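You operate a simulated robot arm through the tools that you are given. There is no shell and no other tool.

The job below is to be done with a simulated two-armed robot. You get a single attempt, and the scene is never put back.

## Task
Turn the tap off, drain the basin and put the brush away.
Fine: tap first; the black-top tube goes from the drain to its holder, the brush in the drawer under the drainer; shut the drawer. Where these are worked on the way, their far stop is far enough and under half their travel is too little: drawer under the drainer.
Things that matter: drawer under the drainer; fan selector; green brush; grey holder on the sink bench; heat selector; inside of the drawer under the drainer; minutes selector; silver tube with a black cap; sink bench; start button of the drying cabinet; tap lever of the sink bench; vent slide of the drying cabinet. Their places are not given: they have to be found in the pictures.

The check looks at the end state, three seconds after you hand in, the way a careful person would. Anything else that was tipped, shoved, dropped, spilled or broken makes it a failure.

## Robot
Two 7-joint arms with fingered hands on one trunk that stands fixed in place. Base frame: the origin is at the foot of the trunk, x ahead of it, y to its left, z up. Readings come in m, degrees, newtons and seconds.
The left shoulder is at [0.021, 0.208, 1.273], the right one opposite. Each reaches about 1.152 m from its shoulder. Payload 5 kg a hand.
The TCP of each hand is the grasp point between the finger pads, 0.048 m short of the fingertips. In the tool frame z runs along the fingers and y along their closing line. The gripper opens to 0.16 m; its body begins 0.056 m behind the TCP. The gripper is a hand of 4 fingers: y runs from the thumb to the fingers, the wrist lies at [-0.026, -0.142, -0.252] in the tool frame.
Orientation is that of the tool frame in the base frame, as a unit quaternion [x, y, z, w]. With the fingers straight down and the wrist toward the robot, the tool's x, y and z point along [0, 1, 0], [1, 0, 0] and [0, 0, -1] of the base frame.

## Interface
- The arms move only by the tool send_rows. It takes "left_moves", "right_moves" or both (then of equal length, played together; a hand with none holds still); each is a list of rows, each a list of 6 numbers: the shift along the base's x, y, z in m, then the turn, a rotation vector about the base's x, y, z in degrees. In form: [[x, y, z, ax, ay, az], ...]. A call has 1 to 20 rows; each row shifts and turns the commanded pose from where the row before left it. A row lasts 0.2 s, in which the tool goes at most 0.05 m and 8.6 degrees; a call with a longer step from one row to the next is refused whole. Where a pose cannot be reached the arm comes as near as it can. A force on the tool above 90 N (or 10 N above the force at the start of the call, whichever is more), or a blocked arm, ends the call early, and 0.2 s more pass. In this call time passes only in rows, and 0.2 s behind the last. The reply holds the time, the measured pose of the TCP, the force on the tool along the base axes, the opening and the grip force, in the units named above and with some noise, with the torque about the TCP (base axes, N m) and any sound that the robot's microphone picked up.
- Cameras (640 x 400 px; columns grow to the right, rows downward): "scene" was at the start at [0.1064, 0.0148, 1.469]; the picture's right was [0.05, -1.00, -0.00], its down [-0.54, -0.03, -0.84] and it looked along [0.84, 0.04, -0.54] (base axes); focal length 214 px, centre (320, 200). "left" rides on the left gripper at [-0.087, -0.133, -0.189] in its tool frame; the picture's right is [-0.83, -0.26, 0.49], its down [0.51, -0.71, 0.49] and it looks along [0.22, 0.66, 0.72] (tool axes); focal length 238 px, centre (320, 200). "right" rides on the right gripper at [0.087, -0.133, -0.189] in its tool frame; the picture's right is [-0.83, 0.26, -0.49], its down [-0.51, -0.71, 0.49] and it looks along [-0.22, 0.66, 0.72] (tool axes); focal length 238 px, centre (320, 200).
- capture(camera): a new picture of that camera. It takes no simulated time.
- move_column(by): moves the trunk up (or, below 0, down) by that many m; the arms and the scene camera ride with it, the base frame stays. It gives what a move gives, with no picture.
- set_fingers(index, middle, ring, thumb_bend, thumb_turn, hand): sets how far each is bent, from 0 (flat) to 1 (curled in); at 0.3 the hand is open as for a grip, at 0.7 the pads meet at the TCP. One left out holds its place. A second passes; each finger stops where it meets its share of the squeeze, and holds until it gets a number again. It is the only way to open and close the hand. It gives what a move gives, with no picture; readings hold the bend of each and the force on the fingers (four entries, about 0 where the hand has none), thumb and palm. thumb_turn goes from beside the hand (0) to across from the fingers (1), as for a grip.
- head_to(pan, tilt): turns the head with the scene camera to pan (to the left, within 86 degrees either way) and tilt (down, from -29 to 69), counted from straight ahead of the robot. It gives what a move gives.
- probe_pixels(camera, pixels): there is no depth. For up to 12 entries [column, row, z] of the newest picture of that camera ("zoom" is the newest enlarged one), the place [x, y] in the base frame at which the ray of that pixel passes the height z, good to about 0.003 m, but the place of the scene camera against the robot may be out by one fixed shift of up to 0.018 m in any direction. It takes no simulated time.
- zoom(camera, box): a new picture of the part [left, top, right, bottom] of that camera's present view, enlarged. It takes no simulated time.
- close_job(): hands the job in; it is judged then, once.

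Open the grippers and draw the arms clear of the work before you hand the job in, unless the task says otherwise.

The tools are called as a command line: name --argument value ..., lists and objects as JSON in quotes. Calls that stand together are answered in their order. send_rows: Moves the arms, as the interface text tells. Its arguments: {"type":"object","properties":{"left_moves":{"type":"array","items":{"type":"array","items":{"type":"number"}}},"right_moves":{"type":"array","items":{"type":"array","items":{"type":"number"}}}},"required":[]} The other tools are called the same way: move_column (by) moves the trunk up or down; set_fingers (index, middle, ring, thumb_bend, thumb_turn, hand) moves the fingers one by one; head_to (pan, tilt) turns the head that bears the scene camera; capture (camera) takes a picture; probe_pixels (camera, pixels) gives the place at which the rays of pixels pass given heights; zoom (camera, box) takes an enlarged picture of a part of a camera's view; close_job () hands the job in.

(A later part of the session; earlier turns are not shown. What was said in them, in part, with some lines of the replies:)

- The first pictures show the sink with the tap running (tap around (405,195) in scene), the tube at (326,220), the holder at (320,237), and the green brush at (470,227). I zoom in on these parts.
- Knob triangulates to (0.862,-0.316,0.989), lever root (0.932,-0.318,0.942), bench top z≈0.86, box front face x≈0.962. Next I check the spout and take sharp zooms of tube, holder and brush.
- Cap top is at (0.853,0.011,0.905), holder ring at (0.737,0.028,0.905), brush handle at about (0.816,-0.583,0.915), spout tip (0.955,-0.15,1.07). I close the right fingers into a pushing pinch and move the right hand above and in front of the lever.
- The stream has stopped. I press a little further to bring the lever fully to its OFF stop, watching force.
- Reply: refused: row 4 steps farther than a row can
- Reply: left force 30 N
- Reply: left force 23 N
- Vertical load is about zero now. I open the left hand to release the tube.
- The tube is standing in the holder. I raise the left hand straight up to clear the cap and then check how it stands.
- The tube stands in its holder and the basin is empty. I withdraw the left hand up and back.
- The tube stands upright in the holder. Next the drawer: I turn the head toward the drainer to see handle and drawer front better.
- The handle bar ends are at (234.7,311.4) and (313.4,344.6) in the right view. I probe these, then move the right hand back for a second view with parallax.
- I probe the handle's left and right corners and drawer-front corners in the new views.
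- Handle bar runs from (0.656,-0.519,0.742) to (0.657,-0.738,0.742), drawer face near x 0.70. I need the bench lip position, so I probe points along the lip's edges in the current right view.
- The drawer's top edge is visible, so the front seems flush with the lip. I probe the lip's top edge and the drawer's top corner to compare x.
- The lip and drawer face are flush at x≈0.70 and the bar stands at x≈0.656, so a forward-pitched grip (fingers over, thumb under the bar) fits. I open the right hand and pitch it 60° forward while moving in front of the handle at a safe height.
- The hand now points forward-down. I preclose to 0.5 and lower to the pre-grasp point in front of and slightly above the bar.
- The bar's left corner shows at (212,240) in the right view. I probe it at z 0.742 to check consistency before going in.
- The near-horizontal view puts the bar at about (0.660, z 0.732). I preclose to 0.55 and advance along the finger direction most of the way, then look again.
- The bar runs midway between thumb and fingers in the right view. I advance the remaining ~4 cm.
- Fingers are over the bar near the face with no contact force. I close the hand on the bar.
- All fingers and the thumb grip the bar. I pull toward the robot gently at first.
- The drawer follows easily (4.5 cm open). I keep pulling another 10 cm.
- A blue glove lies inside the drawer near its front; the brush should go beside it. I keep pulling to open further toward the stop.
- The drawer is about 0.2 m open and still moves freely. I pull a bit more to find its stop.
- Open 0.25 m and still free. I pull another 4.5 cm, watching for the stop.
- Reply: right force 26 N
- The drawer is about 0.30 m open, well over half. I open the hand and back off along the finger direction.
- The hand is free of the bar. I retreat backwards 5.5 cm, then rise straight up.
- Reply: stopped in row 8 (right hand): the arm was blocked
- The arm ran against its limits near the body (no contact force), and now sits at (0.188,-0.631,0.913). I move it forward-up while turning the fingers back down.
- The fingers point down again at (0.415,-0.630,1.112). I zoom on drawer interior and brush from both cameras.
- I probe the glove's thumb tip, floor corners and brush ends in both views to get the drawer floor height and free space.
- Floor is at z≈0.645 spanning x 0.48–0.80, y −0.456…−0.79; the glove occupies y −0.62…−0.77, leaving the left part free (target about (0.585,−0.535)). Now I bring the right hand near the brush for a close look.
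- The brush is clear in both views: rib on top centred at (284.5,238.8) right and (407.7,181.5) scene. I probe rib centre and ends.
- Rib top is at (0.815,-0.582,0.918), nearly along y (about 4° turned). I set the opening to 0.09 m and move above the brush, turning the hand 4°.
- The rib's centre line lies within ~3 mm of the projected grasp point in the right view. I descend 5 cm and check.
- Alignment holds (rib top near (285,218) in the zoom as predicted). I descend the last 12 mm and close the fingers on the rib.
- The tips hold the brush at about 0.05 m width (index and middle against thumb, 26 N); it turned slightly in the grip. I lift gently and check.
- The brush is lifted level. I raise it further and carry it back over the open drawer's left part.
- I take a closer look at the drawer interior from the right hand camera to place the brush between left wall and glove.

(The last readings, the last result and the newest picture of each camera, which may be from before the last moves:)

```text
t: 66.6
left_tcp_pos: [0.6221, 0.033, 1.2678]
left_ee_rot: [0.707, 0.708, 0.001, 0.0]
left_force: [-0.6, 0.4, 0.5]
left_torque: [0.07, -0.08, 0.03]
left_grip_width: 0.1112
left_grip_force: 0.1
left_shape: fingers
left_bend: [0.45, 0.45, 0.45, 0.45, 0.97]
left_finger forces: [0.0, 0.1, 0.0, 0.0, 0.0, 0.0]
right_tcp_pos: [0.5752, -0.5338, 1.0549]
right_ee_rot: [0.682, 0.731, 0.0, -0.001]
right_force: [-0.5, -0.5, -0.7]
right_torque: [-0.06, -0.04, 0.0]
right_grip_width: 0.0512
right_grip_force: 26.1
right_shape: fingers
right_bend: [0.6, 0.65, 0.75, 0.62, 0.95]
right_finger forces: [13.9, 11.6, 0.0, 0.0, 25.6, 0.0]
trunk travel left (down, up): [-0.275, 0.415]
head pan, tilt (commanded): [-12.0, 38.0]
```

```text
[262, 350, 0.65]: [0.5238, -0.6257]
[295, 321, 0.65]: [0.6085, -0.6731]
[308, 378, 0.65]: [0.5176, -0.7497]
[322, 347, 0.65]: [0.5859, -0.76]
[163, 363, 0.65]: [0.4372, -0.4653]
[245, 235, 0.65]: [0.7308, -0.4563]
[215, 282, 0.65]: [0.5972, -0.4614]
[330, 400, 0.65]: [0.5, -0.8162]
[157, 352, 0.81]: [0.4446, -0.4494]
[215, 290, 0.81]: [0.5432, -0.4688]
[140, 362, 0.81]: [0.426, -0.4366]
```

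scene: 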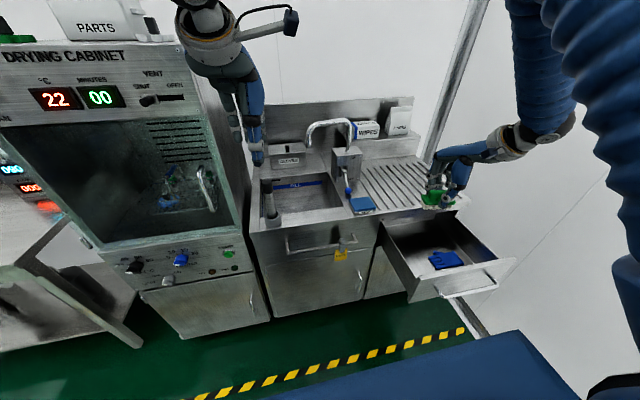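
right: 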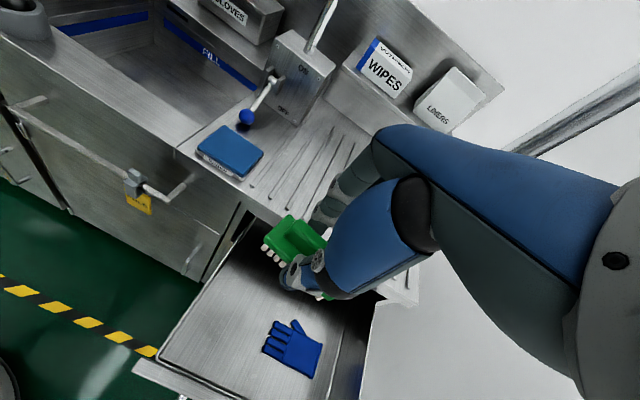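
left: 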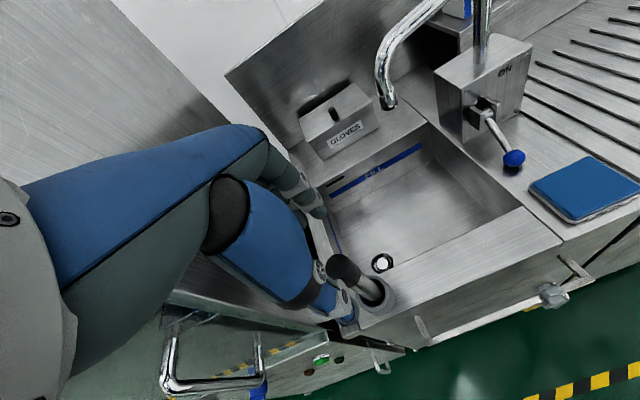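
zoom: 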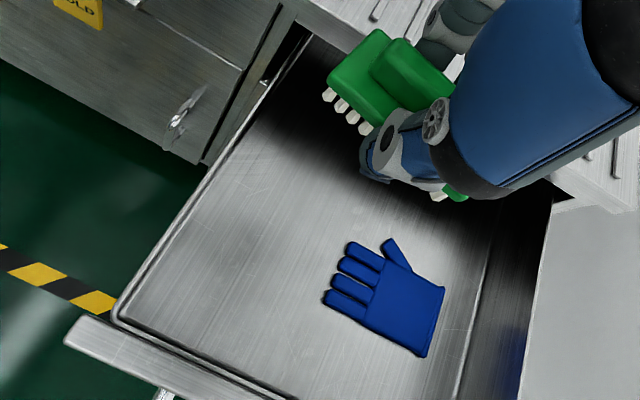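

Left wall is at y≈−0.46 and the glove begins at y≈−0.626, so a brush centred at y −0.535 fits. I lower it 0.2 m first.

send_rows --right_moves '[[0, 0, -0.03, 0, 0, 0], [0, 0, -0.03, 0, 0, 0], [0, 0, -0.03, 0, 0, 0], [0, 0, -0.03, 0, 0, 0], [0, 0, -0.03, 0, 0, 0], [0, 0, -0.03, 0, 0, 0], [0, 0, -0.03, 0, 0, 0]]'

capture --camera "right"

zoom --camera "scene" --box '[370, 170, 530, 300]'

```text
t: 68.2
left_tcp_pos: [0.6223, 0.0314, 1.2651]
left_ee_rot: [0.708, 0.706, 0.0, 0.001]
left_force: [0.0, 0.0, -0.4]
left_torque: [0.04, 0.06, 0.04]
left_grip_width: 0.111
left_grip_force: 0.1
left_shape: fingers
left_bend: [0.45, 0.45, 0.45, 0.45, 0.97]
left_finger forces: [0.1, 0.0, 0.0, 0.0, 0.1, 0.0]
right_tcp_pos: [0.5771, -0.5372, 0.8448]
right_ee_rot: [0.682, 0.731, -0.001, -0.001]
right_force: [1.1, 0.2, -0.7]
right_torque: [0.0, 0.05, 0.03]
right_grip_width: 0.0512
right_grip_force: 25.6
right_shape: fingers
right_bend: [0.6, 0.65, 0.75, 0.62, 0.95]
right_finger forces: [13.8, 11.7, 0.1, 0.0, 25.5, 0.0]
trunk travel left (down, up): [-0.275, 0.415]
head pan, tilt (commanded): [-12.0, 38.0]
```

```text
taken
```

right: 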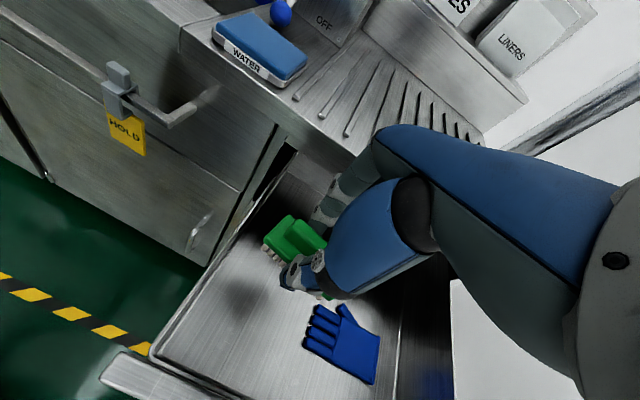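

```text
3.08 times, centred on (450, 235) of scene
```

zoom: 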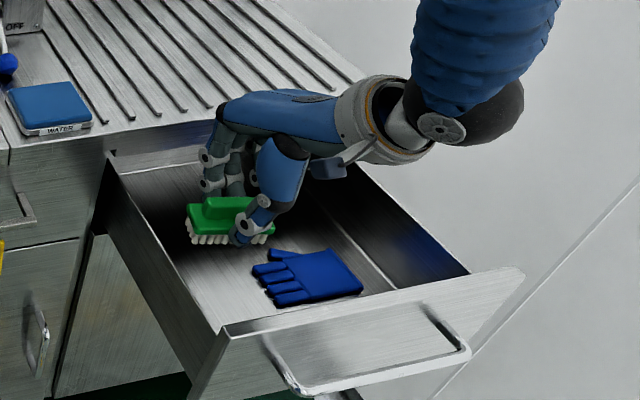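

The brush is inside the drawer opening with clearance to the left wall and the glove. I lower another 10 cm.

send_rows --right_moves '[[0, 0, -0.025, 0, 0, 0], [0, 0, -0.025, 0, 0, 0], [0, 0, -0.025, 0, 0, 0], [0, 0, -0.02, 0, 0, 0]]'

capture --camera "right"

zoom --camera "scene" --box '[390, 200, 490, 290]'

```text
t: 69.2
left_tcp_pos: [0.6234, 0.0325, 1.2655]
left_ee_rot: [0.707, 0.707, -0.001, 0.0]
left_force: [1.2, 0.5, -0.4]
left_torque: [0.02, 0.0, -0.04]
left_grip_width: 0.1111
left_grip_force: 0.1
left_shape: fingers
left_bend: [0.45, 0.45, 0.45, 0.45, 0.97]
left_finger forces: [0.1, 0.0, 0.0, 0.0, 0.0, 0.1]
right_tcp_pos: [0.575, -0.5366, 0.7503]
right_ee_rot: [0.683, 0.731, 0.0, -0.001]
right_force: [0.5, 0.0, -0.6]
right_torque: [-0.01, 0.02, 0.02]
right_grip_width: 0.0509
right_grip_force: 25.8
right_shape: fingers
right_bend: [0.6, 0.65, 0.75, 0.62, 0.95]
right_finger forces: [13.8, 11.6, 0.0, 0.0, 25.5, 0.0]
trunk travel left (down, up): [-0.275, 0.415]
head pan, tilt (commanded): [-12.0, 38.0]
```

```text
taken
```

right: 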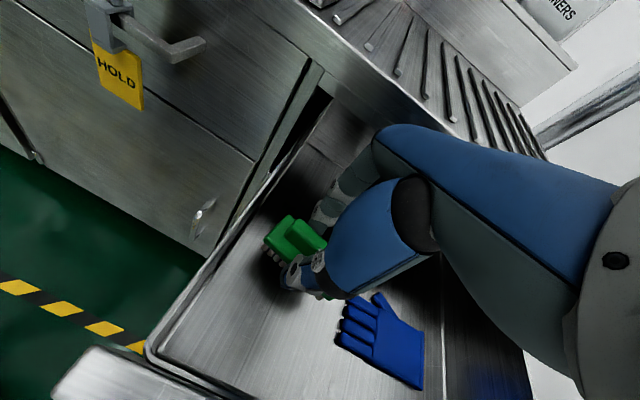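

```text
4.44 times, centred on (440, 245) of scene
```

zoom: 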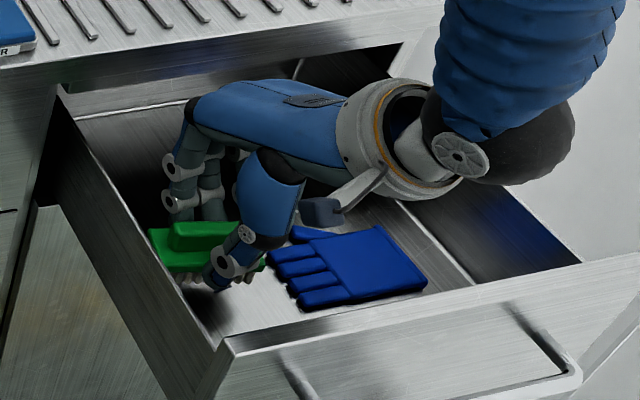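

The brush bottom should be about 2.5 cm above the floor. I lower in small steps watching for contact.

send_rows --right_moves '[[0, 0, -0.006, 0, 0, 0], [0, 0, -0.006, 0, 0, 0], [0, 0, -0.005, 0, 0, 0]]'

zoom --camera "scene" --box '[390, 200, 490, 290]'

```text
t: 70.0
left_tcp_pos: [0.6223, 0.0315, 1.2666]
left_ee_rot: [0.707, 0.707, 0.0, 0.0]
left_force: [0.9, -0.6, -0.1]
left_torque: [0.0, 0.05, 0.03]
left_grip_width: 0.1112
left_grip_force: 0.1
left_shape: fingers
left_bend: [0.45, 0.45, 0.45, 0.45, 0.97]
left_finger forces: [0.1, 0.0, 0.0, 0.0, 0.0, 0.0]
right_tcp_pos: [0.5763, -0.5366, 0.7318]
right_ee_rot: [0.683, 0.731, -0.002, 0.0]
right_force: [-0.6, -0.5, -0.5]
right_torque: [-0.04, 0.04, -0.01]
right_grip_width: 0.0508
right_grip_force: 24.8
right_shape: fingers
right_bend: [0.6, 0.65, 0.75, 0.62, 0.95]
right_finger forces: [13.8, 11.6, 0.0, 0.1, 25.5, 0.0]
trunk travel left (down, up): [-0.275, 0.415]
head pan, tilt (commanded): [-12.0, 38.0]
```

```text
4.44 times, centred on (440, 245) of scene
```

zoom: 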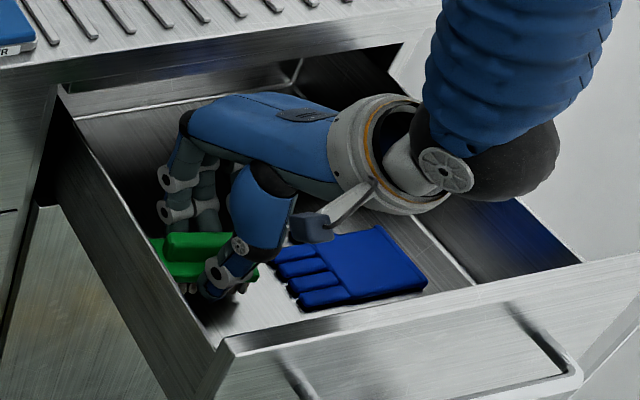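

No contact yet (force −0.5 N). I continue down in 4 mm steps.

send_rows --right_moves '[[0, 0, -0.004, 0, 0, 0], [0, 0, -0.004, 0, 0, 0]]'

```text
t: 70.6
left_tcp_pos: [0.6231, 0.0317, 1.2648]
left_ee_rot: [0.707, 0.707, 0.0, -0.001]
left_force: [0.6, 0.0, 0.4]
left_torque: [0.0, 0.02, -0.03]
left_grip_width: 0.1111
left_grip_force: 0.1
left_shape: fingers
left_bend: [0.45, 0.45, 0.45, 0.45, 0.97]
left_finger forces: [0.0, 0.0, 0.1, 0.0, 0.0, 0.0]
right_tcp_pos: [0.5768, -0.5359, 0.7235]
right_ee_rot: [0.682, 0.731, -0.002, -0.001]
right_force: [-0.5, 0.6, -0.1]
right_torque: [0.01, 0.0, -0.03]
right_grip_width: 0.051
right_grip_force: 24.8
right_shape: fingers
right_bend: [0.6, 0.65, 0.75, 0.62, 0.95]
right_finger forces: [13.8, 11.7, 0.1, 0.1, 25.4, 0.0]
trunk travel left (down, up): [-0.275, 0.415]
head pan, tilt (commanded): [-12.0, 38.0]
```

Still free at TCP z 0.7235. I lower further in 3 mm steps.

send_rows --right_moves '[[0, 0, -0.003, 0, 0, 0], [0, 0, -0.003, 0, 0, 0]]'

zoom --camera "right" --box '[220, 180, 380, 330]'

```text
t: 71.2
left_tcp_pos: [0.6216, 0.0328, 1.2673]
left_ee_rot: [0.707, 0.707, 0.0, 0.0]
left_force: [-0.1, -0.2, -0.1]
left_torque: [-0.04, 0.01, -0.01]
left_grip_width: 0.1111
left_grip_force: 0.0
left_shape: fingers
left_bend: [0.45, 0.45, 0.45, 0.45, 0.97]
left_finger forces: [0.1, 0.0, 0.1, 0.1, 0.1, 0.0]
right_tcp_pos: [0.5776, -0.5353, 0.7218]
right_ee_rot: [0.682, 0.731, 0.001, 0.001]
right_force: [-1.4, -2.9, 20.8]
right_torque: [0.16, 0.39, 0.03]
right_grip_width: 0.0508
right_grip_force: 28.8
right_shape: fingers
right_bend: [0.59, 0.65, 0.75, 0.63, 0.95]
right_finger forces: [15.5, 13.0, 0.1, 0.0, 29.2, 0.1]
trunk travel left (down, up): [-0.275, 0.415]
head pan, tilt (commanded): [-12.0, 38.0]
```

```text
2.67 times, centred on (300, 255) of right
```

zoom: 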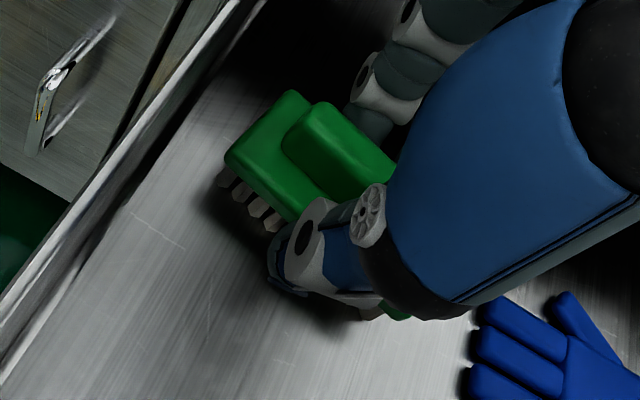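

The brush rests on the floor (21 N). I ease up 3 mm and open the fingers.

send_rows --right_moves '[[0, 0, 0.003, 0, 0, 0]]'

set_fingers --hand "right" --index 0.5 --middle 0.5 --ring 0.5 --thumb_bend 0.5

zoom --camera "right" --box '[220, 180, 380, 330]'

zoom --camera "scene" --box '[390, 200, 490, 290]'

```text
t: 71.6
left_tcp_pos: [0.6229, 0.0315, 1.2656]
left_ee_rot: [0.707, 0.707, 0.0, 0.0]
left_force: [-0.2, 0.2, -0.7]
left_torque: [0.02, 0.01, 0.02]
left_grip_width: 0.1111
left_grip_force: 0.1
left_shape: fingers
left_bend: [0.45, 0.45, 0.45, 0.45, 0.97]
left_finger forces: [0.0, 0.0, 0.0, 0.0, 0.1, 0.0]
right_tcp_pos: [0.5761, -0.5349, 0.7214]
right_ee_rot: [0.682, 0.731, -0.002, -0.002]
right_force: [1.1, -2.7, 4.6]
right_torque: [0.13, 0.14, 0.06]
right_grip_width: 0.0506
right_grip_force: 27.7
right_shape: fingers
right_bend: [0.59, 0.65, 0.75, 0.63, 0.95]
right_finger forces: [14.7, 12.9, 0.1, 0.0, 27.0, 0.1]
trunk travel left (down, up): [-0.275, 0.415]
head pan, tilt (commanded): [-12.0, 38.0]
```

```text
t: 72.6
left_tcp_pos: [0.6229, 0.0315, 1.2657]
left_ee_rot: [0.707, 0.707, 0.0, 0.0]
left_force: [0.6, -0.3, -0.1]
left_torque: [-0.04, 0.0, 0.02]
left_grip_width: 0.1112
left_grip_force: 0.1
left_shape: fingers
left_bend: [0.45, 0.45, 0.45, 0.45, 0.97]
left_finger forces: [0.0, 0.1, 0.0, 0.0, 0.1, 0.0]
right_tcp_pos: [0.5767, -0.5345, 0.7218]
right_ee_rot: [0.682, 0.731, -0.002, 0.0]
right_force: [0.2, -0.5, 0.0]
right_torque: [0.03, 0.0, 0.02]
right_grip_width: 0.091
right_grip_force: 0.0
right_shape: fingers
right_bend: [0.5, 0.5, 0.5, 0.5, 0.97]
right_finger forces: [0.0, 0.1, 0.0, 0.1, 0.0, 0.1]
trunk travel left (down, up): [-0.275, 0.415]
head pan, tilt (commanded): [-12.0, 38.0]
```

```text
2.67 times, centred on (300, 255) of right
```

zoom: 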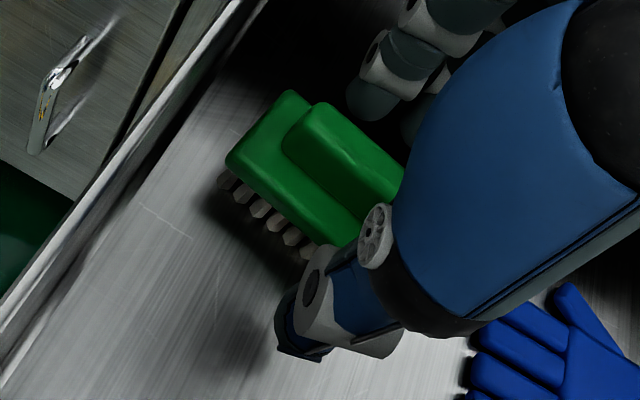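

```text
4.44 times, centred on (440, 245) of scene
```

zoom: 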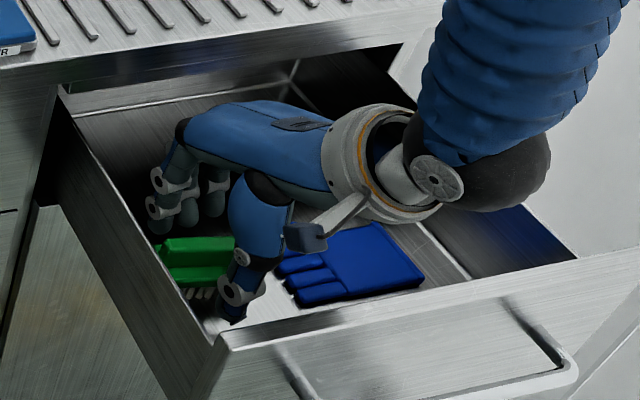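

Brush released, standing on its bristles in the drawer. I raise the hand straight up out of the drawer.

send_rows --right_moves '[[0, 0, 0.015, 0, 0, 0], [0, 0, 0.025, 0, 0, 0], [0, 0, 0.03, 0, 0, 0], [0, 0, 0.035, 0, 0, 0], [0, 0, 0.035, 0, 0, 0], [0, 0, 0.035, 0, 0, 0], [0, 0, 0.035, 0, 0, 0], [0, 0, 0.035, 0, 0, 0], [0, 0, 0.035, 0, 0, 0]]'

capture --camera "right"

capture --camera "scene"

zoom --camera "scene" --box '[370, 180, 530, 310]'

```text
t: 74.6
left_tcp_pos: [0.6212, 0.0324, 1.2674]
left_ee_rot: [0.707, 0.707, 0.001, 0.001]
left_force: [-0.1, 0.2, 0.3]
left_torque: [0.02, -0.08, -0.03]
left_grip_width: 0.111
left_grip_force: 0.1
left_shape: fingers
left_bend: [0.45, 0.45, 0.45, 0.45, 0.97]
left_finger forces: [0.1, 0.1, 0.1, 0.1, 0.1, 0.1]
right_tcp_pos: [0.5736, -0.535, 1.003]
right_ee_rot: [0.682, 0.732, -0.001, -0.002]
right_force: [-1.0, 0.0, -0.4]
right_torque: [-0.01, -0.09, -0.03]
right_grip_width: 0.0913
right_grip_force: 0.0
right_shape: fingers
right_bend: [0.5, 0.5, 0.5, 0.5, 0.97]
right_finger forces: [0.0, 0.1, 0.0, 0.0, 0.1, 0.0]
trunk travel left (down, up): [-0.275, 0.415]
head pan, tilt (commanded): [-12.0, 38.0]
```

```text
taken
```

right: 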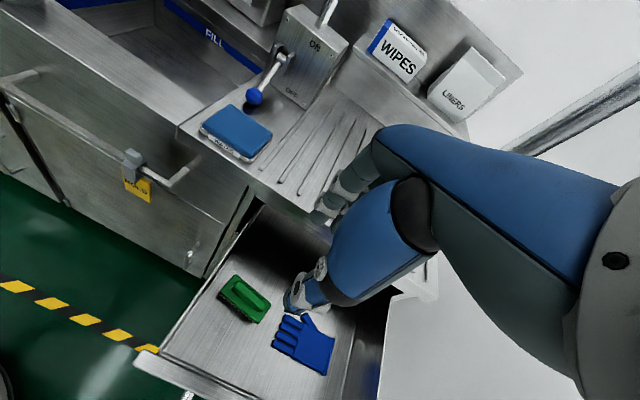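

```text
taken
```

scene: 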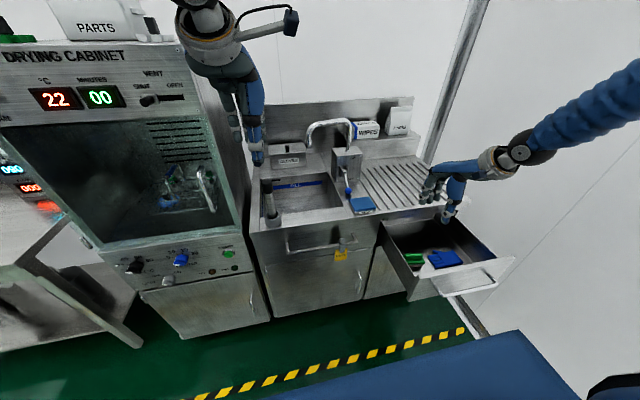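

```text
3.08 times, centred on (450, 245) of scene
```

zoom: 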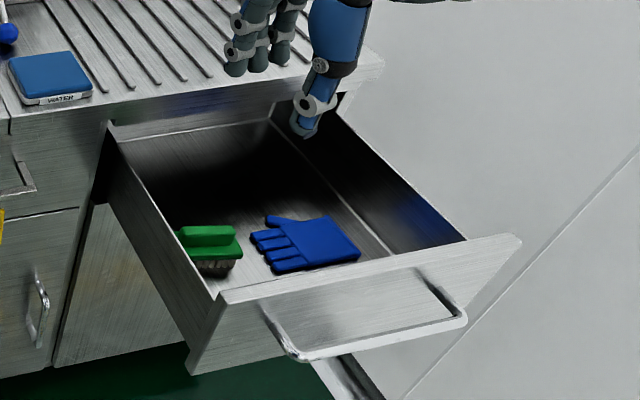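

Brush and glove both lie in the drawer. To shut it, I'll push the handle bar with the backs of closed fingers: I close the hand and move back in front of the drawer, keeping height.

set_fingers --hand "right" --index 0.7 --middle 0.7 --ring 0.7 --thumb_bend 0.7

send_rows --right_moves '[[-0.037, -0.0117, 0, 0, 0, -0.5], [-0.037, -0.0117, 0, 0, 0, -0.5], [-0.037, -0.0117, 0, 0, 0, -0.5], [-0.037, -0.0117, 0, 0, 0, -0.5], [-0.037, -0.0117, 0, 0, 0, -0.5], [-0.037, -0.0117, 0, 0, 0, -0.5], [-0.037, -0.0117, 0, 0, 0, -0.5], [-0.037, -0.0117, 0, 0, 0, -0.5]]'

capture --camera "right"

capture --camera "scene"

```text
t: 75.6
left_tcp_pos: [0.6228, 0.0314, 1.2665]
left_ee_rot: [0.707, 0.707, 0.0, 0.0]
left_force: [0.3, -0.1, -0.3]
left_torque: [0.0, 0.02, 0.01]
left_grip_width: 0.1109
left_grip_force: 0.0
left_shape: fingers
left_bend: [0.45, 0.45, 0.45, 0.45, 0.97]
left_finger forces: [0.0, 0.0, 0.0, 0.0, 0.0, 0.1]
right_tcp_pos: [0.5756, -0.5353, 1.0024]
right_ee_rot: [0.682, 0.732, -0.001, -0.001]
right_force: [0.6, -0.1, 1.0]
right_torque: [-0.01, 0.03, -0.06]
right_grip_width: 0.0132
right_grip_force: 0.1
right_shape: fingers
right_bend: [0.7, 0.7, 0.7, 0.7, 0.97]
right_finger forces: [0.1, 0.0, 0.0, 0.0, 0.0, 0.1]
trunk travel left (down, up): [-0.275, 0.415]
head pan, tilt (commanded): [-12.0, 38.0]
```

```text
t: 77.4
left_tcp_pos: [0.6223, 0.0313, 1.2668]
left_ee_rot: [0.707, 0.707, 0.0, 0.0]
left_force: [-0.3, -0.5, 0.0]
left_torque: [0.03, -0.02, 0.02]
left_grip_width: 0.1111
left_grip_force: 0.0
left_shape: fingers
left_bend: [0.45, 0.45, 0.45, 0.45, 0.97]
left_finger forces: [0.1, 0.1, 0.1, 0.0, 0.0, 0.0]
right_tcp_pos: [0.2806, -0.6291, 1.0019]
right_ee_rot: [0.707, 0.707, 0.0, -0.002]
right_force: [-1.0, -0.4, 0.4]
right_torque: [0.02, -0.01, 0.01]
right_grip_width: 0.0126
right_grip_force: 0.0
right_shape: fingers
right_bend: [0.7, 0.7, 0.7, 0.7, 0.97]
right_finger forces: [0.0, 0.1, 0.0, 0.0, 0.1, 0.1]
trunk travel left (down, up): [-0.275, 0.415]
head pan, tilt (commanded): [-12.0, 38.0]
```

```text
taken
```

right: 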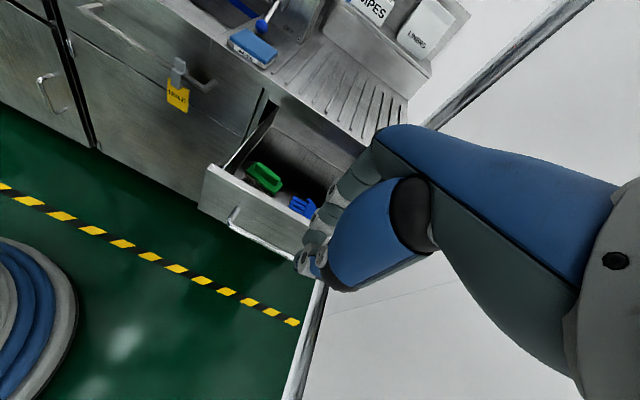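

```text
taken
```

scene: 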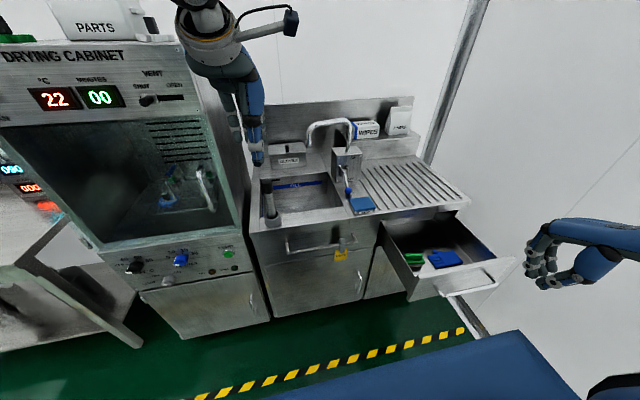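

I'm in front of the drawer. I probe the bar's left corner to confirm its present place before lowering.

zoom --camera "right" --box '[190, 140, 340, 290]'

probe_pixels --camera "right" --pixels '[[232, 224, 0.732], [275, 249, 0.732], [206, 170, 0.81], [300, 200, 0.7]]'

```text
2.67 times, centred on (265, 215) of right
```

zoom: 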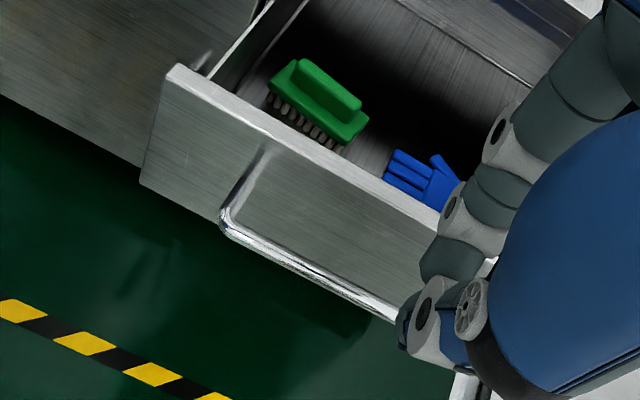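

```text
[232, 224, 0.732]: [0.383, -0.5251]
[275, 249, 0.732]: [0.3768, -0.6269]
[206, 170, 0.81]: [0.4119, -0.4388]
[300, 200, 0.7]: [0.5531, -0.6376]
```

Bar is at x≈0.375 and the panel at x≈0.41. I lower the closed hand in front of the bar (finger backs at x≈0.32).

send_rows --right_moves '[[-0.005, 0, -0.03, 0, 0, 0], [-0.005, 0, -0.03, 0, 0, 0], [0, 0, -0.03, 0, 0, 0], [0, 0, -0.03, 0, 0, 0], [0, 0, -0.03, 0, 0, 0], [0, 0, -0.03, 0, 0, 0], [0, 0, -0.03, 0, 0, 0], [0, 0, -0.03, 0, 0, 0]]'

capture --camera "scene"

capture --camera "right"

```text
t: 79.2
left_tcp_pos: [0.6238, 0.0309, 1.2667]
left_ee_rot: [0.707, 0.707, 0.0, 0.001]
left_force: [0.5, -0.5, -0.2]
left_torque: [0.06, 0.06, 0.03]
left_grip_width: 0.111
left_grip_force: 0.0
left_shape: fingers
left_bend: [0.45, 0.45, 0.45, 0.45, 0.97]
left_finger forces: [0.0, 0.1, 0.2, 0.0, 0.0, 0.0]
right_tcp_pos: [0.2704, -0.6304, 0.7605]
right_ee_rot: [0.707, 0.707, 0.0, -0.001]
right_force: [0.4, 0.4, -0.7]
right_torque: [0.05, 0.05, 0.06]
right_grip_width: 0.0125
right_grip_force: 0.1
right_shape: fingers
right_bend: [0.7, 0.7, 0.7, 0.7, 0.97]
right_finger forces: [0.0, 0.0, 0.0, 0.0, 0.0, 0.0]
trunk travel left (down, up): [-0.275, 0.415]
head pan, tilt (commanded): [-12.0, 38.0]
```

```text
taken
```

scene: 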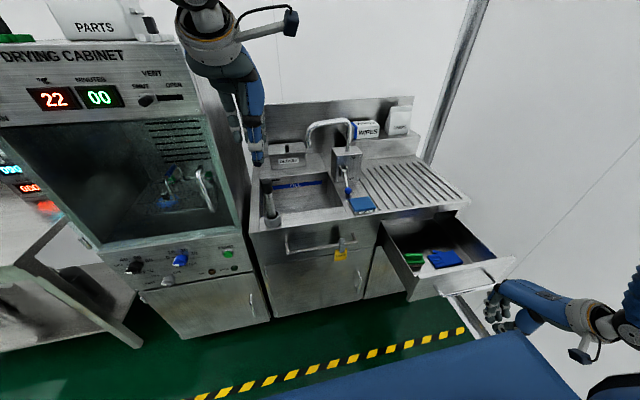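

```text
taken
```

right: 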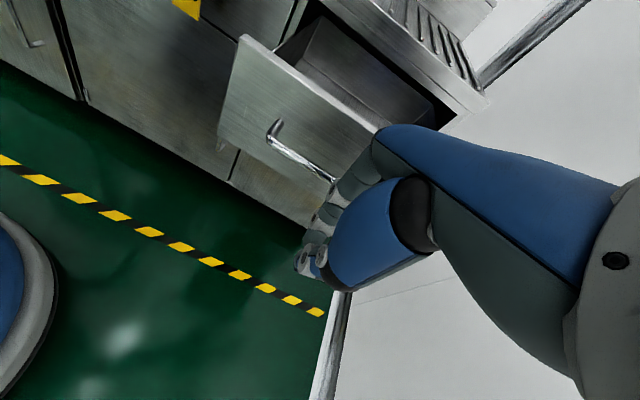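

The hand is in front of the bar. I lower 1.5 cm more so the mid-finger backs meet the bar, then push forward slowly.

send_rows --right_moves '[[0, 0, -0.015, 0, 0, 0], [0.02, 0, 0, 0, 0, 0], [0.02, 0, 0, 0, 0, 0], [0.015, 0, 0, 0, 0, 0], [0.015, 0, 0, 0, 0, 0]]'

capture --camera "right"

zoom --camera "scene" --box '[370, 180, 540, 340]'

```text
t: 80.4
left_tcp_pos: [0.6226, 0.0316, 1.2662]
left_ee_rot: [0.708, 0.707, 0.0, 0.0]
left_force: [0.7, 0.9, 0.5]
left_torque: [0.02, 0.07, 0.01]
left_grip_width: 0.1112
left_grip_force: 0.0
left_shape: fingers
left_bend: [0.45, 0.45, 0.45, 0.45, 0.97]
left_finger forces: [0.0, 0.0, 0.0, 0.0, 0.0, 0.1]
right_tcp_pos: [0.3418, -0.6291, 0.7454]
right_ee_rot: [0.707, 0.707, -0.001, -0.001]
right_force: [0.0, -0.8, 0.3]
right_torque: [0.01, -0.03, 0.01]
right_grip_width: 0.0127
right_grip_force: 0.1
right_shape: fingers
right_bend: [0.7, 0.7, 0.7, 0.7, 0.97]
right_finger forces: [0.0, 0.0, 0.0, 0.0, 0.0, 0.1]
trunk travel left (down, up): [-0.275, 0.415]
head pan, tilt (commanded): [-12.0, 38.0]
```

```text
taken
```

right: 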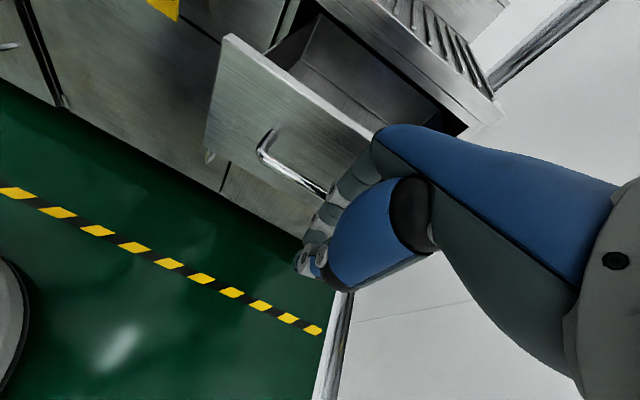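

```text
2.50 times, centred on (455, 260) of scene
```

zoom: 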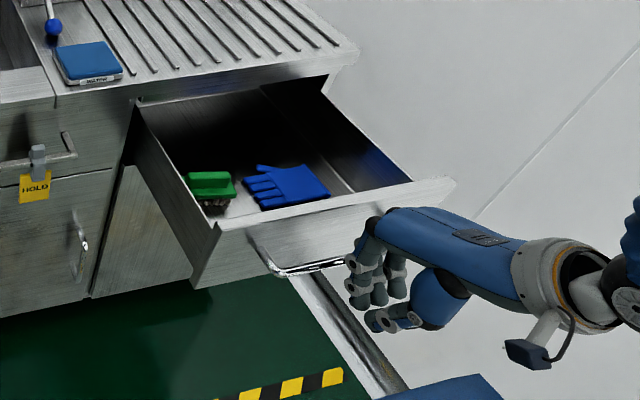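

Hand is up against the bar. I push forward steadily in 1.5 cm rows.

send_rows --right_moves '[[0.015, 0, 0, 0, 0, 0], [0.015, 0, 0, 0, 0, 0], [0.015, 0, 0, 0, 0, 0], [0.015, 0, 0, 0, 0, 0], [0.015, 0, 0, 0, 0, 0], [0.015, 0, 0, 0, 0, 0]]'

zoom --camera "scene" --box '[370, 180, 540, 340]'

```text
t: 81.8
left_tcp_pos: [0.6215, 0.0321, 1.2659]
left_ee_rot: [0.707, 0.707, 0.0, 0.0]
left_force: [0.5, -0.2, 0.1]
left_torque: [-0.01, 0.03, 0.01]
left_grip_width: 0.111
left_grip_force: 0.0
left_shape: fingers
left_bend: [0.45, 0.45, 0.45, 0.45, 0.97]
left_finger forces: [0.1, 0.0, 0.0, 0.1, 0.1, 0.1]
right_tcp_pos: [0.4319, -0.6291, 0.7474]
right_ee_rot: [0.707, 0.707, -0.002, -0.001]
right_force: [-0.1, -0.1, 0.1]
right_torque: [-0.02, -0.01, 0.0]
right_grip_width: 0.0128
right_grip_force: 0.0
right_shape: fingers
right_bend: [0.7, 0.7, 0.7, 0.7, 0.97]
right_finger forces: [0.0, 0.1, 0.1, 0.0, 0.0, 0.1]
trunk travel left (down, up): [-0.275, 0.415]
head pan, tilt (commanded): [-12.0, 38.0]
```

```text
2.50 times, centred on (455, 260) of scene
```

zoom: 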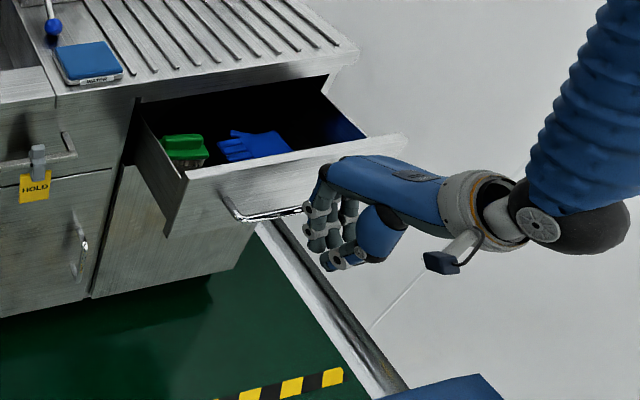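

The drawer is sliding in, brush and glove riding along. I keep pushing.

send_rows --right_moves '[[0.015, 0, 0, 0, 0, 0], [0.015, 0, 0, 0, 0, 0], [0.015, 0, 0, 0, 0, 0], [0.015, 0, 0, 0, 0, 0], [0.015, 0, 0, 0, 0, 0], [0.015, 0, 0, 0, 0, 0], [0.015, 0, 0, 0, 0, 0]]'

zoom --camera "scene" --box '[370, 180, 540, 340]'

```text
t: 83.4
left_tcp_pos: [0.623, 0.0314, 1.2663]
left_ee_rot: [0.707, 0.707, -0.001, 0.0]
left_force: [0.6, 0.6, -0.4]
left_torque: [-0.01, 0.02, 0.01]
left_grip_width: 0.1112
left_grip_force: 0.1
left_shape: fingers
left_bend: [0.45, 0.45, 0.45, 0.45, 0.97]
left_finger forces: [0.0, 0.0, 0.1, 0.0, 0.0, 0.0]
right_tcp_pos: [0.5362, -0.6277, 0.7476]
right_ee_rot: [0.707, 0.707, 0.0, -0.001]
right_force: [0.0, 0.0, -0.2]
right_torque: [0.0, 0.01, 0.01]
right_grip_width: 0.0127
right_grip_force: 0.1
right_shape: fingers
right_bend: [0.7, 0.7, 0.7, 0.7, 0.97]
right_finger forces: [0.0, 0.0, 0.0, 0.0, 0.1, 0.1]
trunk travel left (down, up): [-0.275, 0.415]
head pan, tilt (commanded): [-12.0, 38.0]
```

```text
2.50 times, centred on (455, 260) of scene
```

zoom: 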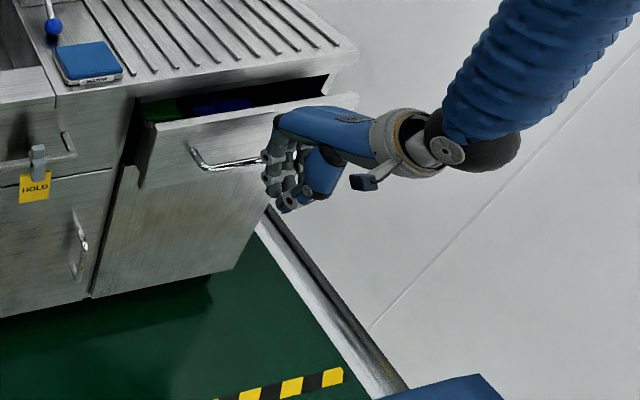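

About 7 cm remain. I push on with smaller steps until it meets its closed stop.

send_rows --right_moves '[[0.012, 0, 0, 0, 0, 0], [0.012, 0, 0, 0, 0, 0], [0.012, 0, 0, 0, 0, 0], [0.012, 0, 0, 0, 0, 0], [0.008, 0, 0, 0, 0, 0]]'

zoom --camera "scene" --box '[370, 180, 470, 280]'

capture --camera "right"

```text
t: 84.6
left_tcp_pos: [0.6229, 0.031, 1.2667]
left_ee_rot: [0.707, 0.707, 0.0, 0.0]
left_force: [0.2, -0.5, 0.2]
left_torque: [0.0, 0.03, -0.04]
left_grip_width: 0.1113
left_grip_force: 0.0
left_shape: fingers
left_bend: [0.45, 0.45, 0.45, 0.45, 0.97]
left_finger forces: [0.0, 0.1, 0.0, 0.0, 0.0, 0.0]
right_tcp_pos: [0.5925, -0.627, 0.7468]
right_ee_rot: [0.707, 0.707, -0.001, -0.001]
right_force: [-0.5, -0.1, -0.2]
right_torque: [0.04, -0.03, 0.05]
right_grip_width: 0.0125
right_grip_force: 0.2
right_shape: fingers
right_bend: [0.7, 0.7, 0.7, 0.7, 0.97]
right_finger forces: [0.0, 0.3, 0.0, 0.0, 0.1, 0.0]
trunk travel left (down, up): [-0.275, 0.415]
head pan, tilt (commanded): [-12.0, 38.0]
```

```text
4.00 times, centred on (420, 230) of scene
```

zoom: 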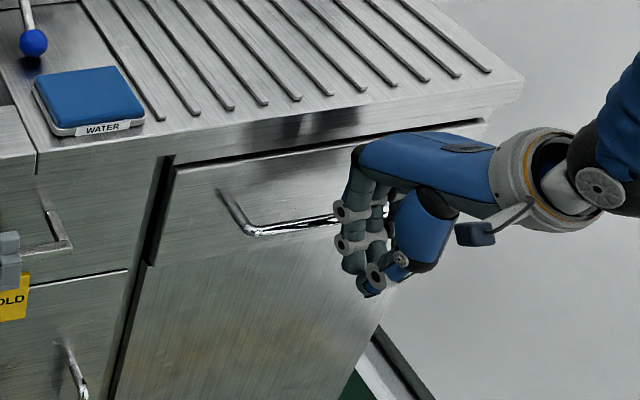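

```text
taken
```

right: 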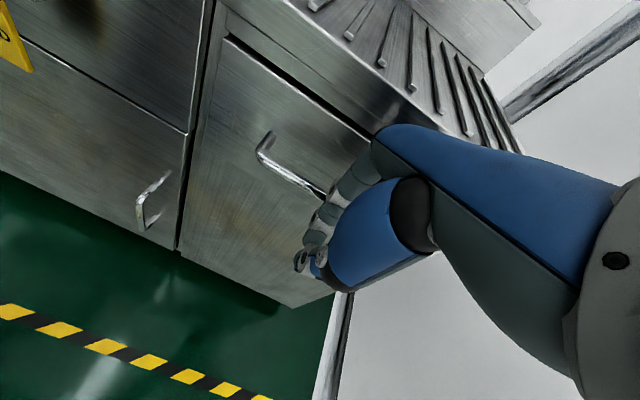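

It's nearly closed (handle about 10 zoom-pixels short of its shut place). I push in 5 mm steps until the stop is felt.

send_rows --right_moves '[[0.005, 0, 0, 0, 0, 0], [0.005, 0, 0, 0, 0, 0], [0.005, 0, 0, 0, 0, 0]]'

zoom --camera "scene" --box '[370, 160, 470, 260]'

```text
t: 85.4
left_tcp_pos: [0.6216, 0.0309, 1.2665]
left_ee_rot: [0.707, 0.708, 0.0, 0.0]
left_force: [-1.0, 0.3, 0.0]
left_torque: [0.01, 0.02, 0.02]
left_grip_width: 0.1109
left_grip_force: 0.0
left_shape: fingers
left_bend: [0.45, 0.45, 0.45, 0.45, 0.97]
left_finger forces: [0.0, 0.1, 0.0, 0.1, 0.1, 0.0]
right_tcp_pos: [0.6047, -0.6287, 0.746]
right_ee_rot: [0.707, 0.707, -0.001, -0.002]
right_force: [-11.6, -0.9, 8.6]
right_torque: [-0.19, -0.26, -0.24]
right_grip_width: 0.0128
right_grip_force: 7.0
right_shape: fingers
right_bend: [0.7, 0.71, 0.7, 0.7, 0.97]
right_finger forces: [0.0, 14.0, 0.1, 0.0, 0.0, 0.0]
trunk travel left (down, up): [-0.275, 0.415]
head pan, tilt (commanded): [-12.0, 38.0]
```

```text
4.00 times, centred on (420, 210) of scene
```

zoom: 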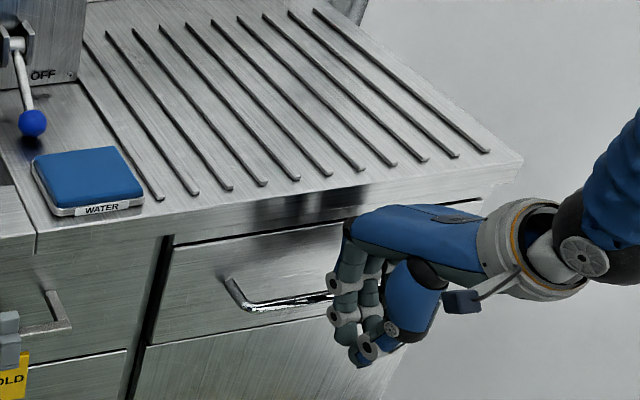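

Resistance of 12 N and the handle corner is back at (248,307), its shut place. I give one more 3 mm press to make sure it is fully shut.

send_rows --right_moves '[[0.004, 0, 0, 0, 0, 0]]'

zoom --camera "scene" --box '[375, 190, 435, 250]'

```text
t: 85.8
left_tcp_pos: [0.6221, 0.0318, 1.2672]
left_ee_rot: [0.707, 0.707, 0.0, 0.0]
left_force: [-0.2, -0.5, -0.1]
left_torque: [0.01, -0.02, -0.01]
left_grip_width: 0.1112
left_grip_force: 0.1
left_shape: fingers
left_bend: [0.45, 0.45, 0.45, 0.45, 0.97]
left_finger forces: [0.1, 0.1, 0.0, 0.0, 0.1, 0.0]
right_tcp_pos: [0.6091, -0.6286, 0.7467]
right_ee_rot: [0.709, 0.705, -0.002, -0.002]
right_force: [-18.2, 0.6, 9.6]
right_torque: [-0.21, -0.16, -0.46]
right_grip_width: 0.0126
right_grip_force: 10.9
right_shape: fingers
right_bend: [0.7, 0.71, 0.7, 0.7, 0.97]
right_finger forces: [0.0, 16.2, 4.8, 0.0, 0.1, 0.0]
trunk travel left (down, up): [-0.275, 0.415]
head pan, tilt (commanded): [-12.0, 38.0]
```

```text
6.67 times, centred on (405, 220) of scene
```

zoom: 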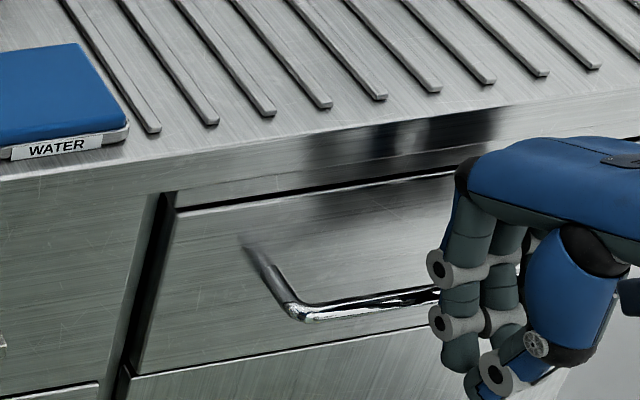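

The drawer front and handle match their original shut appearance. I back the hand straight off, then raise it and park.

send_rows --right_moves '[[-0.01, 0, 0, 0, 0, 0], [-0.03, 0, 0, 0, 0, 0], [-0.04, 0, 0, 0, 0, 0], [-0.03, 0, 0.03, 0, 0, 0], [0, 0, 0.04, 0, 0, 0], [0, 0, 0.04, 0, 0, 0], [0, 0, 0.04, 0, 0, 0], [0, 0, 0.04, 0, 0, 0], [0, 0, 0.04, 0, 0, 0], [0, 0, 0.04, 0, 0, 0], [0, 0, 0.04, 0, 0, 0], [0, 0, 0.04, 0, 0, 0]]'

set_fingers --hand "right" --index 0.3 --middle 0.3 --ring 0.3 --thumb_bend 0.3

set_fingers --hand "left" --index 0.3 --middle 0.3 --ring 0.3 --thumb_bend 0.3

capture --camera "scene"

capture --camera "right"

capture --camera "left"

```text
t: 88.4
left_tcp_pos: [0.6231, 0.0331, 1.267]
left_ee_rot: [0.706, 0.708, -0.001, 0.001]
left_force: [-0.1, 1.1, 0.3]
left_torque: [-0.1, 0.04, -0.06]
left_grip_width: 0.1108
left_grip_force: 0.1
left_shape: fingers
left_bend: [0.45, 0.45, 0.45, 0.45, 0.97]
left_finger forces: [0.0, 0.0, 0.1, 0.1, 0.1, 0.0]
right_tcp_pos: [0.5002, -0.6275, 1.098]
right_ee_rot: [0.707, 0.707, -0.002, -0.002]
right_force: [-0.7, 1.0, 0.7]
right_torque: [-0.12, 0.02, -0.02]
right_grip_width: 0.0125
right_grip_force: 0.1
right_shape: fingers
right_bend: [0.7, 0.7, 0.7, 0.7, 0.97]
right_finger forces: [0.1, 0.0, 0.1, 0.1, 0.0, 0.0]
trunk travel left (down, up): [-0.275, 0.415]
head pan, tilt (commanded): [-12.0, 38.0]
```

```text
t: 89.4
left_tcp_pos: [0.6226, 0.0322, 1.2659]
left_ee_rot: [0.707, 0.707, 0.0, 0.0]
left_force: [-0.5, -0.8, 0.4]
left_torque: [-0.02, 0.02, -0.05]
left_grip_width: 0.1112
left_grip_force: 0.1
left_shape: fingers
left_bend: [0.45, 0.45, 0.45, 0.45, 0.97]
left_finger forces: [0.0, 0.1, 0.0, 0.0, 0.1, 0.0]
right_tcp_pos: [0.5013, -0.6303, 1.0964]
right_ee_rot: [0.708, 0.707, -0.001, -0.002]
right_force: [-0.7, 0.0, -0.3]
right_torque: [0.02, 0.03, -0.03]
right_grip_width: 0.1699
right_grip_force: 0.1
right_shape: fingers
right_bend: [0.3, 0.3, 0.3, 0.3, 0.97]
right_finger forces: [0.1, 0.1, 0.0, 0.1, 0.0, 0.1]
trunk travel left (down, up): [-0.275, 0.415]
head pan, tilt (commanded): [-12.0, 38.0]
```

```text
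t: 90.4
left_tcp_pos: [0.623, 0.0327, 1.2655]
left_ee_rot: [0.707, 0.707, -0.001, 0.0]
left_force: [-0.3, 0.0, -0.7]
left_torque: [-0.01, -0.01, 0.02]
left_grip_width: 0.1698
left_grip_force: 0.0
left_shape: fingers
left_bend: [0.3, 0.3, 0.3, 0.3, 0.97]
left_finger forces: [0.0, 0.1, 0.0, 0.0, 0.0, 0.0]
right_tcp_pos: [0.5008, -0.6301, 1.0974]
right_ee_rot: [0.707, 0.707, -0.001, -0.002]
right_force: [-0.3, 1.0, 0.9]
right_torque: [0.0, -0.01, 0.02]
right_grip_width: 0.1701
right_grip_force: 0.1
right_shape: fingers
right_bend: [0.3, 0.3, 0.3, 0.3, 0.97]
right_finger forces: [0.0, 0.1, 0.1, 0.0, 0.0, 0.0]
trunk travel left (down, up): [-0.275, 0.415]
head pan, tilt (commanded): [-12.0, 38.0]
```

```text
taken
```

scene: 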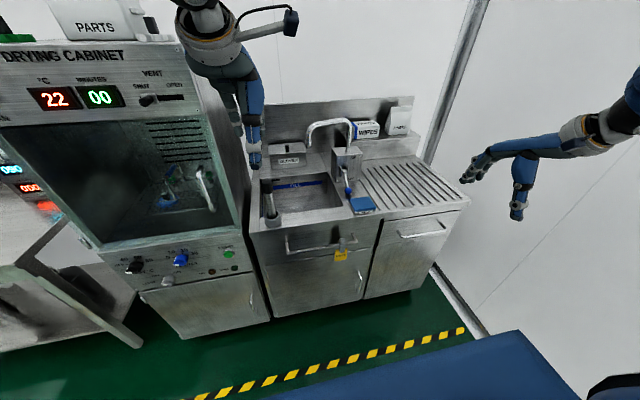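

```text
taken
```

right: 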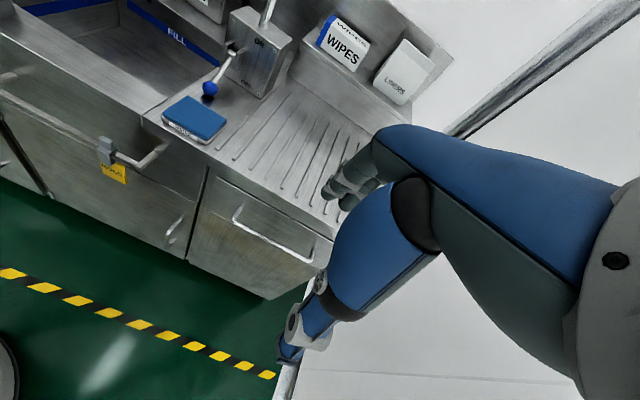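

```text
taken
```

left: 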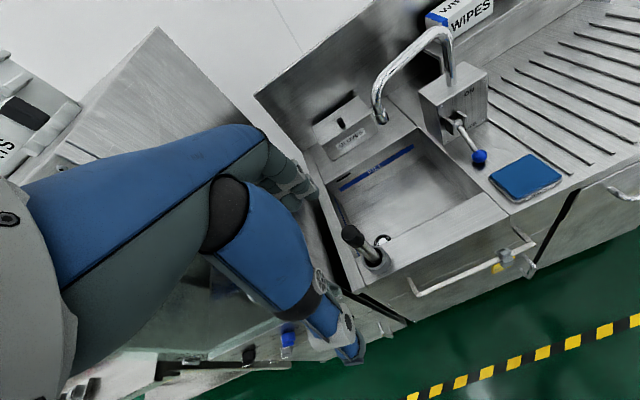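

Drawer shut, tap lever down, basin empty, tube in its holder. I zoom for a last check of the drawer gap, lever and tube while drawing the arms further back.

send_rows --left_moves '[[-0.03, 0, 0, 0, 0, 0], [-0.03, 0, 0, 0, 0, 0], [-0.03, 0, 0, 0, 0, 0], [-0.03, 0, 0, 0, 0, 0]]' --right_moves '[[-0.01, 0, 0.02, 0, 0, 0], [-0.01, 0, 0.02, 0, 0, 0], [-0.01, 0, 0.02, 0, 0, 0], [-0.01, 0, 0.02, 0, 0, 0]]'

zoom --camera "scene" --box '[370, 190, 470, 260]'

zoom --camera "scene" --box '[245, 110, 385, 250]'

zoom --camera "right" --box '[160, 100, 340, 290]'

```text
t: 91.4
left_tcp_pos: [0.5019, 0.0335, 1.2696]
left_ee_rot: [0.707, 0.708, 0.0, 0.001]
left_force: [-0.5, 0.2, 0.5]
left_torque: [-0.07, -0.11, 0.02]
left_grip_width: 0.1701
left_grip_force: 0.0
left_shape: fingers
left_bend: [0.3, 0.3, 0.3, 0.3, 0.97]
left_finger forces: [0.1, 0.0, 0.0, 0.0, 0.0, 0.0]
right_tcp_pos: [0.4584, -0.629, 1.1791]
right_ee_rot: [0.707, 0.707, 0.001, -0.001]
right_force: [-0.9, 0.2, -0.5]
right_torque: [-0.04, -0.12, -0.04]
right_grip_width: 0.1698
right_grip_force: 0.1
right_shape: fingers
right_bend: [0.3, 0.3, 0.3, 0.3, 0.97]
right_finger forces: [0.0, 0.0, 0.0, 0.1, 0.0, 0.0]
trunk travel left (down, up): [-0.275, 0.415]
head pan, tilt (commanded): [-12.0, 38.0]
```

```text
5.71 times, centred on (420, 225) of scene
```

zoom: 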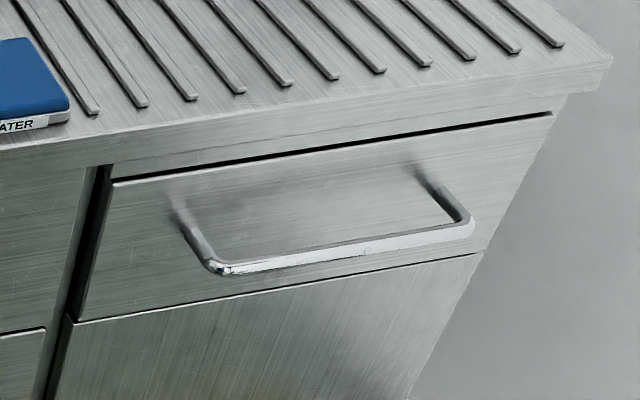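

```text
2.86 times, centred on (315, 180) of scene
```

zoom: 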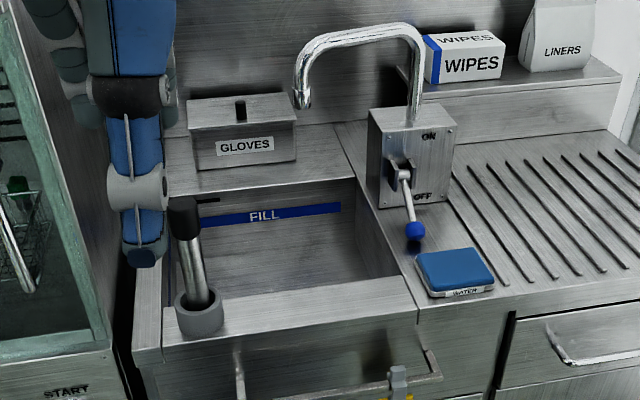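

```text
2.11 times, centred on (250, 195) of right
```

zoom: 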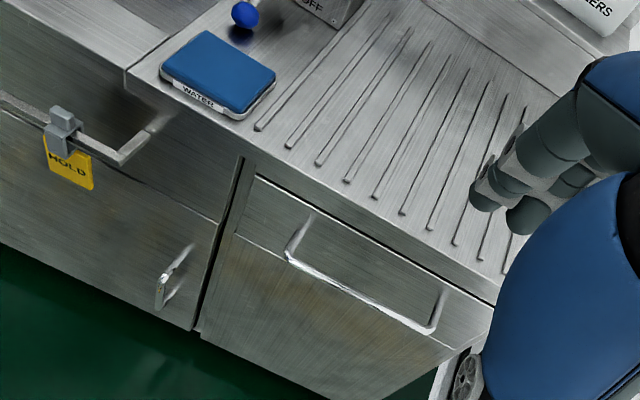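

Everything looks right; the tube's lean in this view matches perspective. I compare the drawer with exactly the same zoom as before opening.

zoom --camera "scene" --box '[375, 190, 435, 250]'

zoom --camera "scene" --box '[250, 180, 300, 230]'

```text
6.67 times, centred on (405, 220) of scene
```

zoom: 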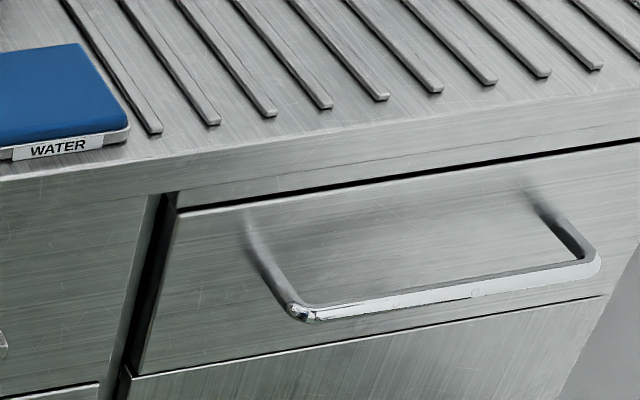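

```text
8.00 times, centred on (275, 205) of scene
```

zoom: 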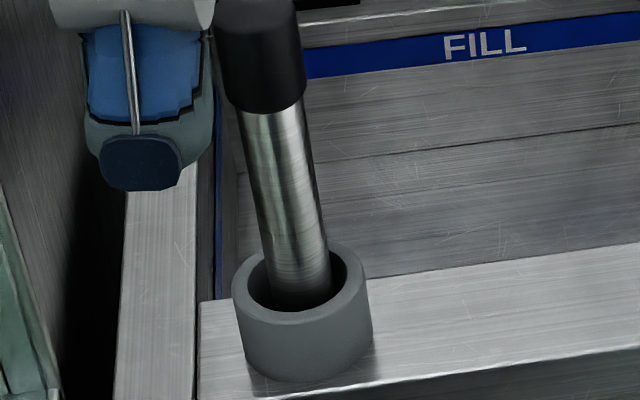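

The drawer view is the same as before it was opened (handle corner at (300,315), top-left corner at (178,208)). The tube stands in its holder, the tap is off, the basin is drained, and both hands are open and drawn back, so I hand the job in.

close_job

```text
The job is handed in.
```

The job is handed in: the tap is off, the basin is drained, and the brush is shut in the drawer under the drainer. The result of the check hasn't come back to me.

- **Tap:** I pressed the lever down to its OFF stop, and the water stopped running.
- **Basin:** I pulled the black-top tube from the drain and stood it in the grey holder. The basin then emptied.
- **Brush:** I opened the drawer about 0.30 m. It did not reach its far stop, so that this is over half its travel is my judgement. The brush is standing on its bristles beside a blue glove that was already in the drawer.
- **Drawer:** I pushed it shut until it met its stop, and the camera view matches the one from before I opened it.

Both hands are open and drawn back. I saw nothing else tipped or moved in the last pictures.
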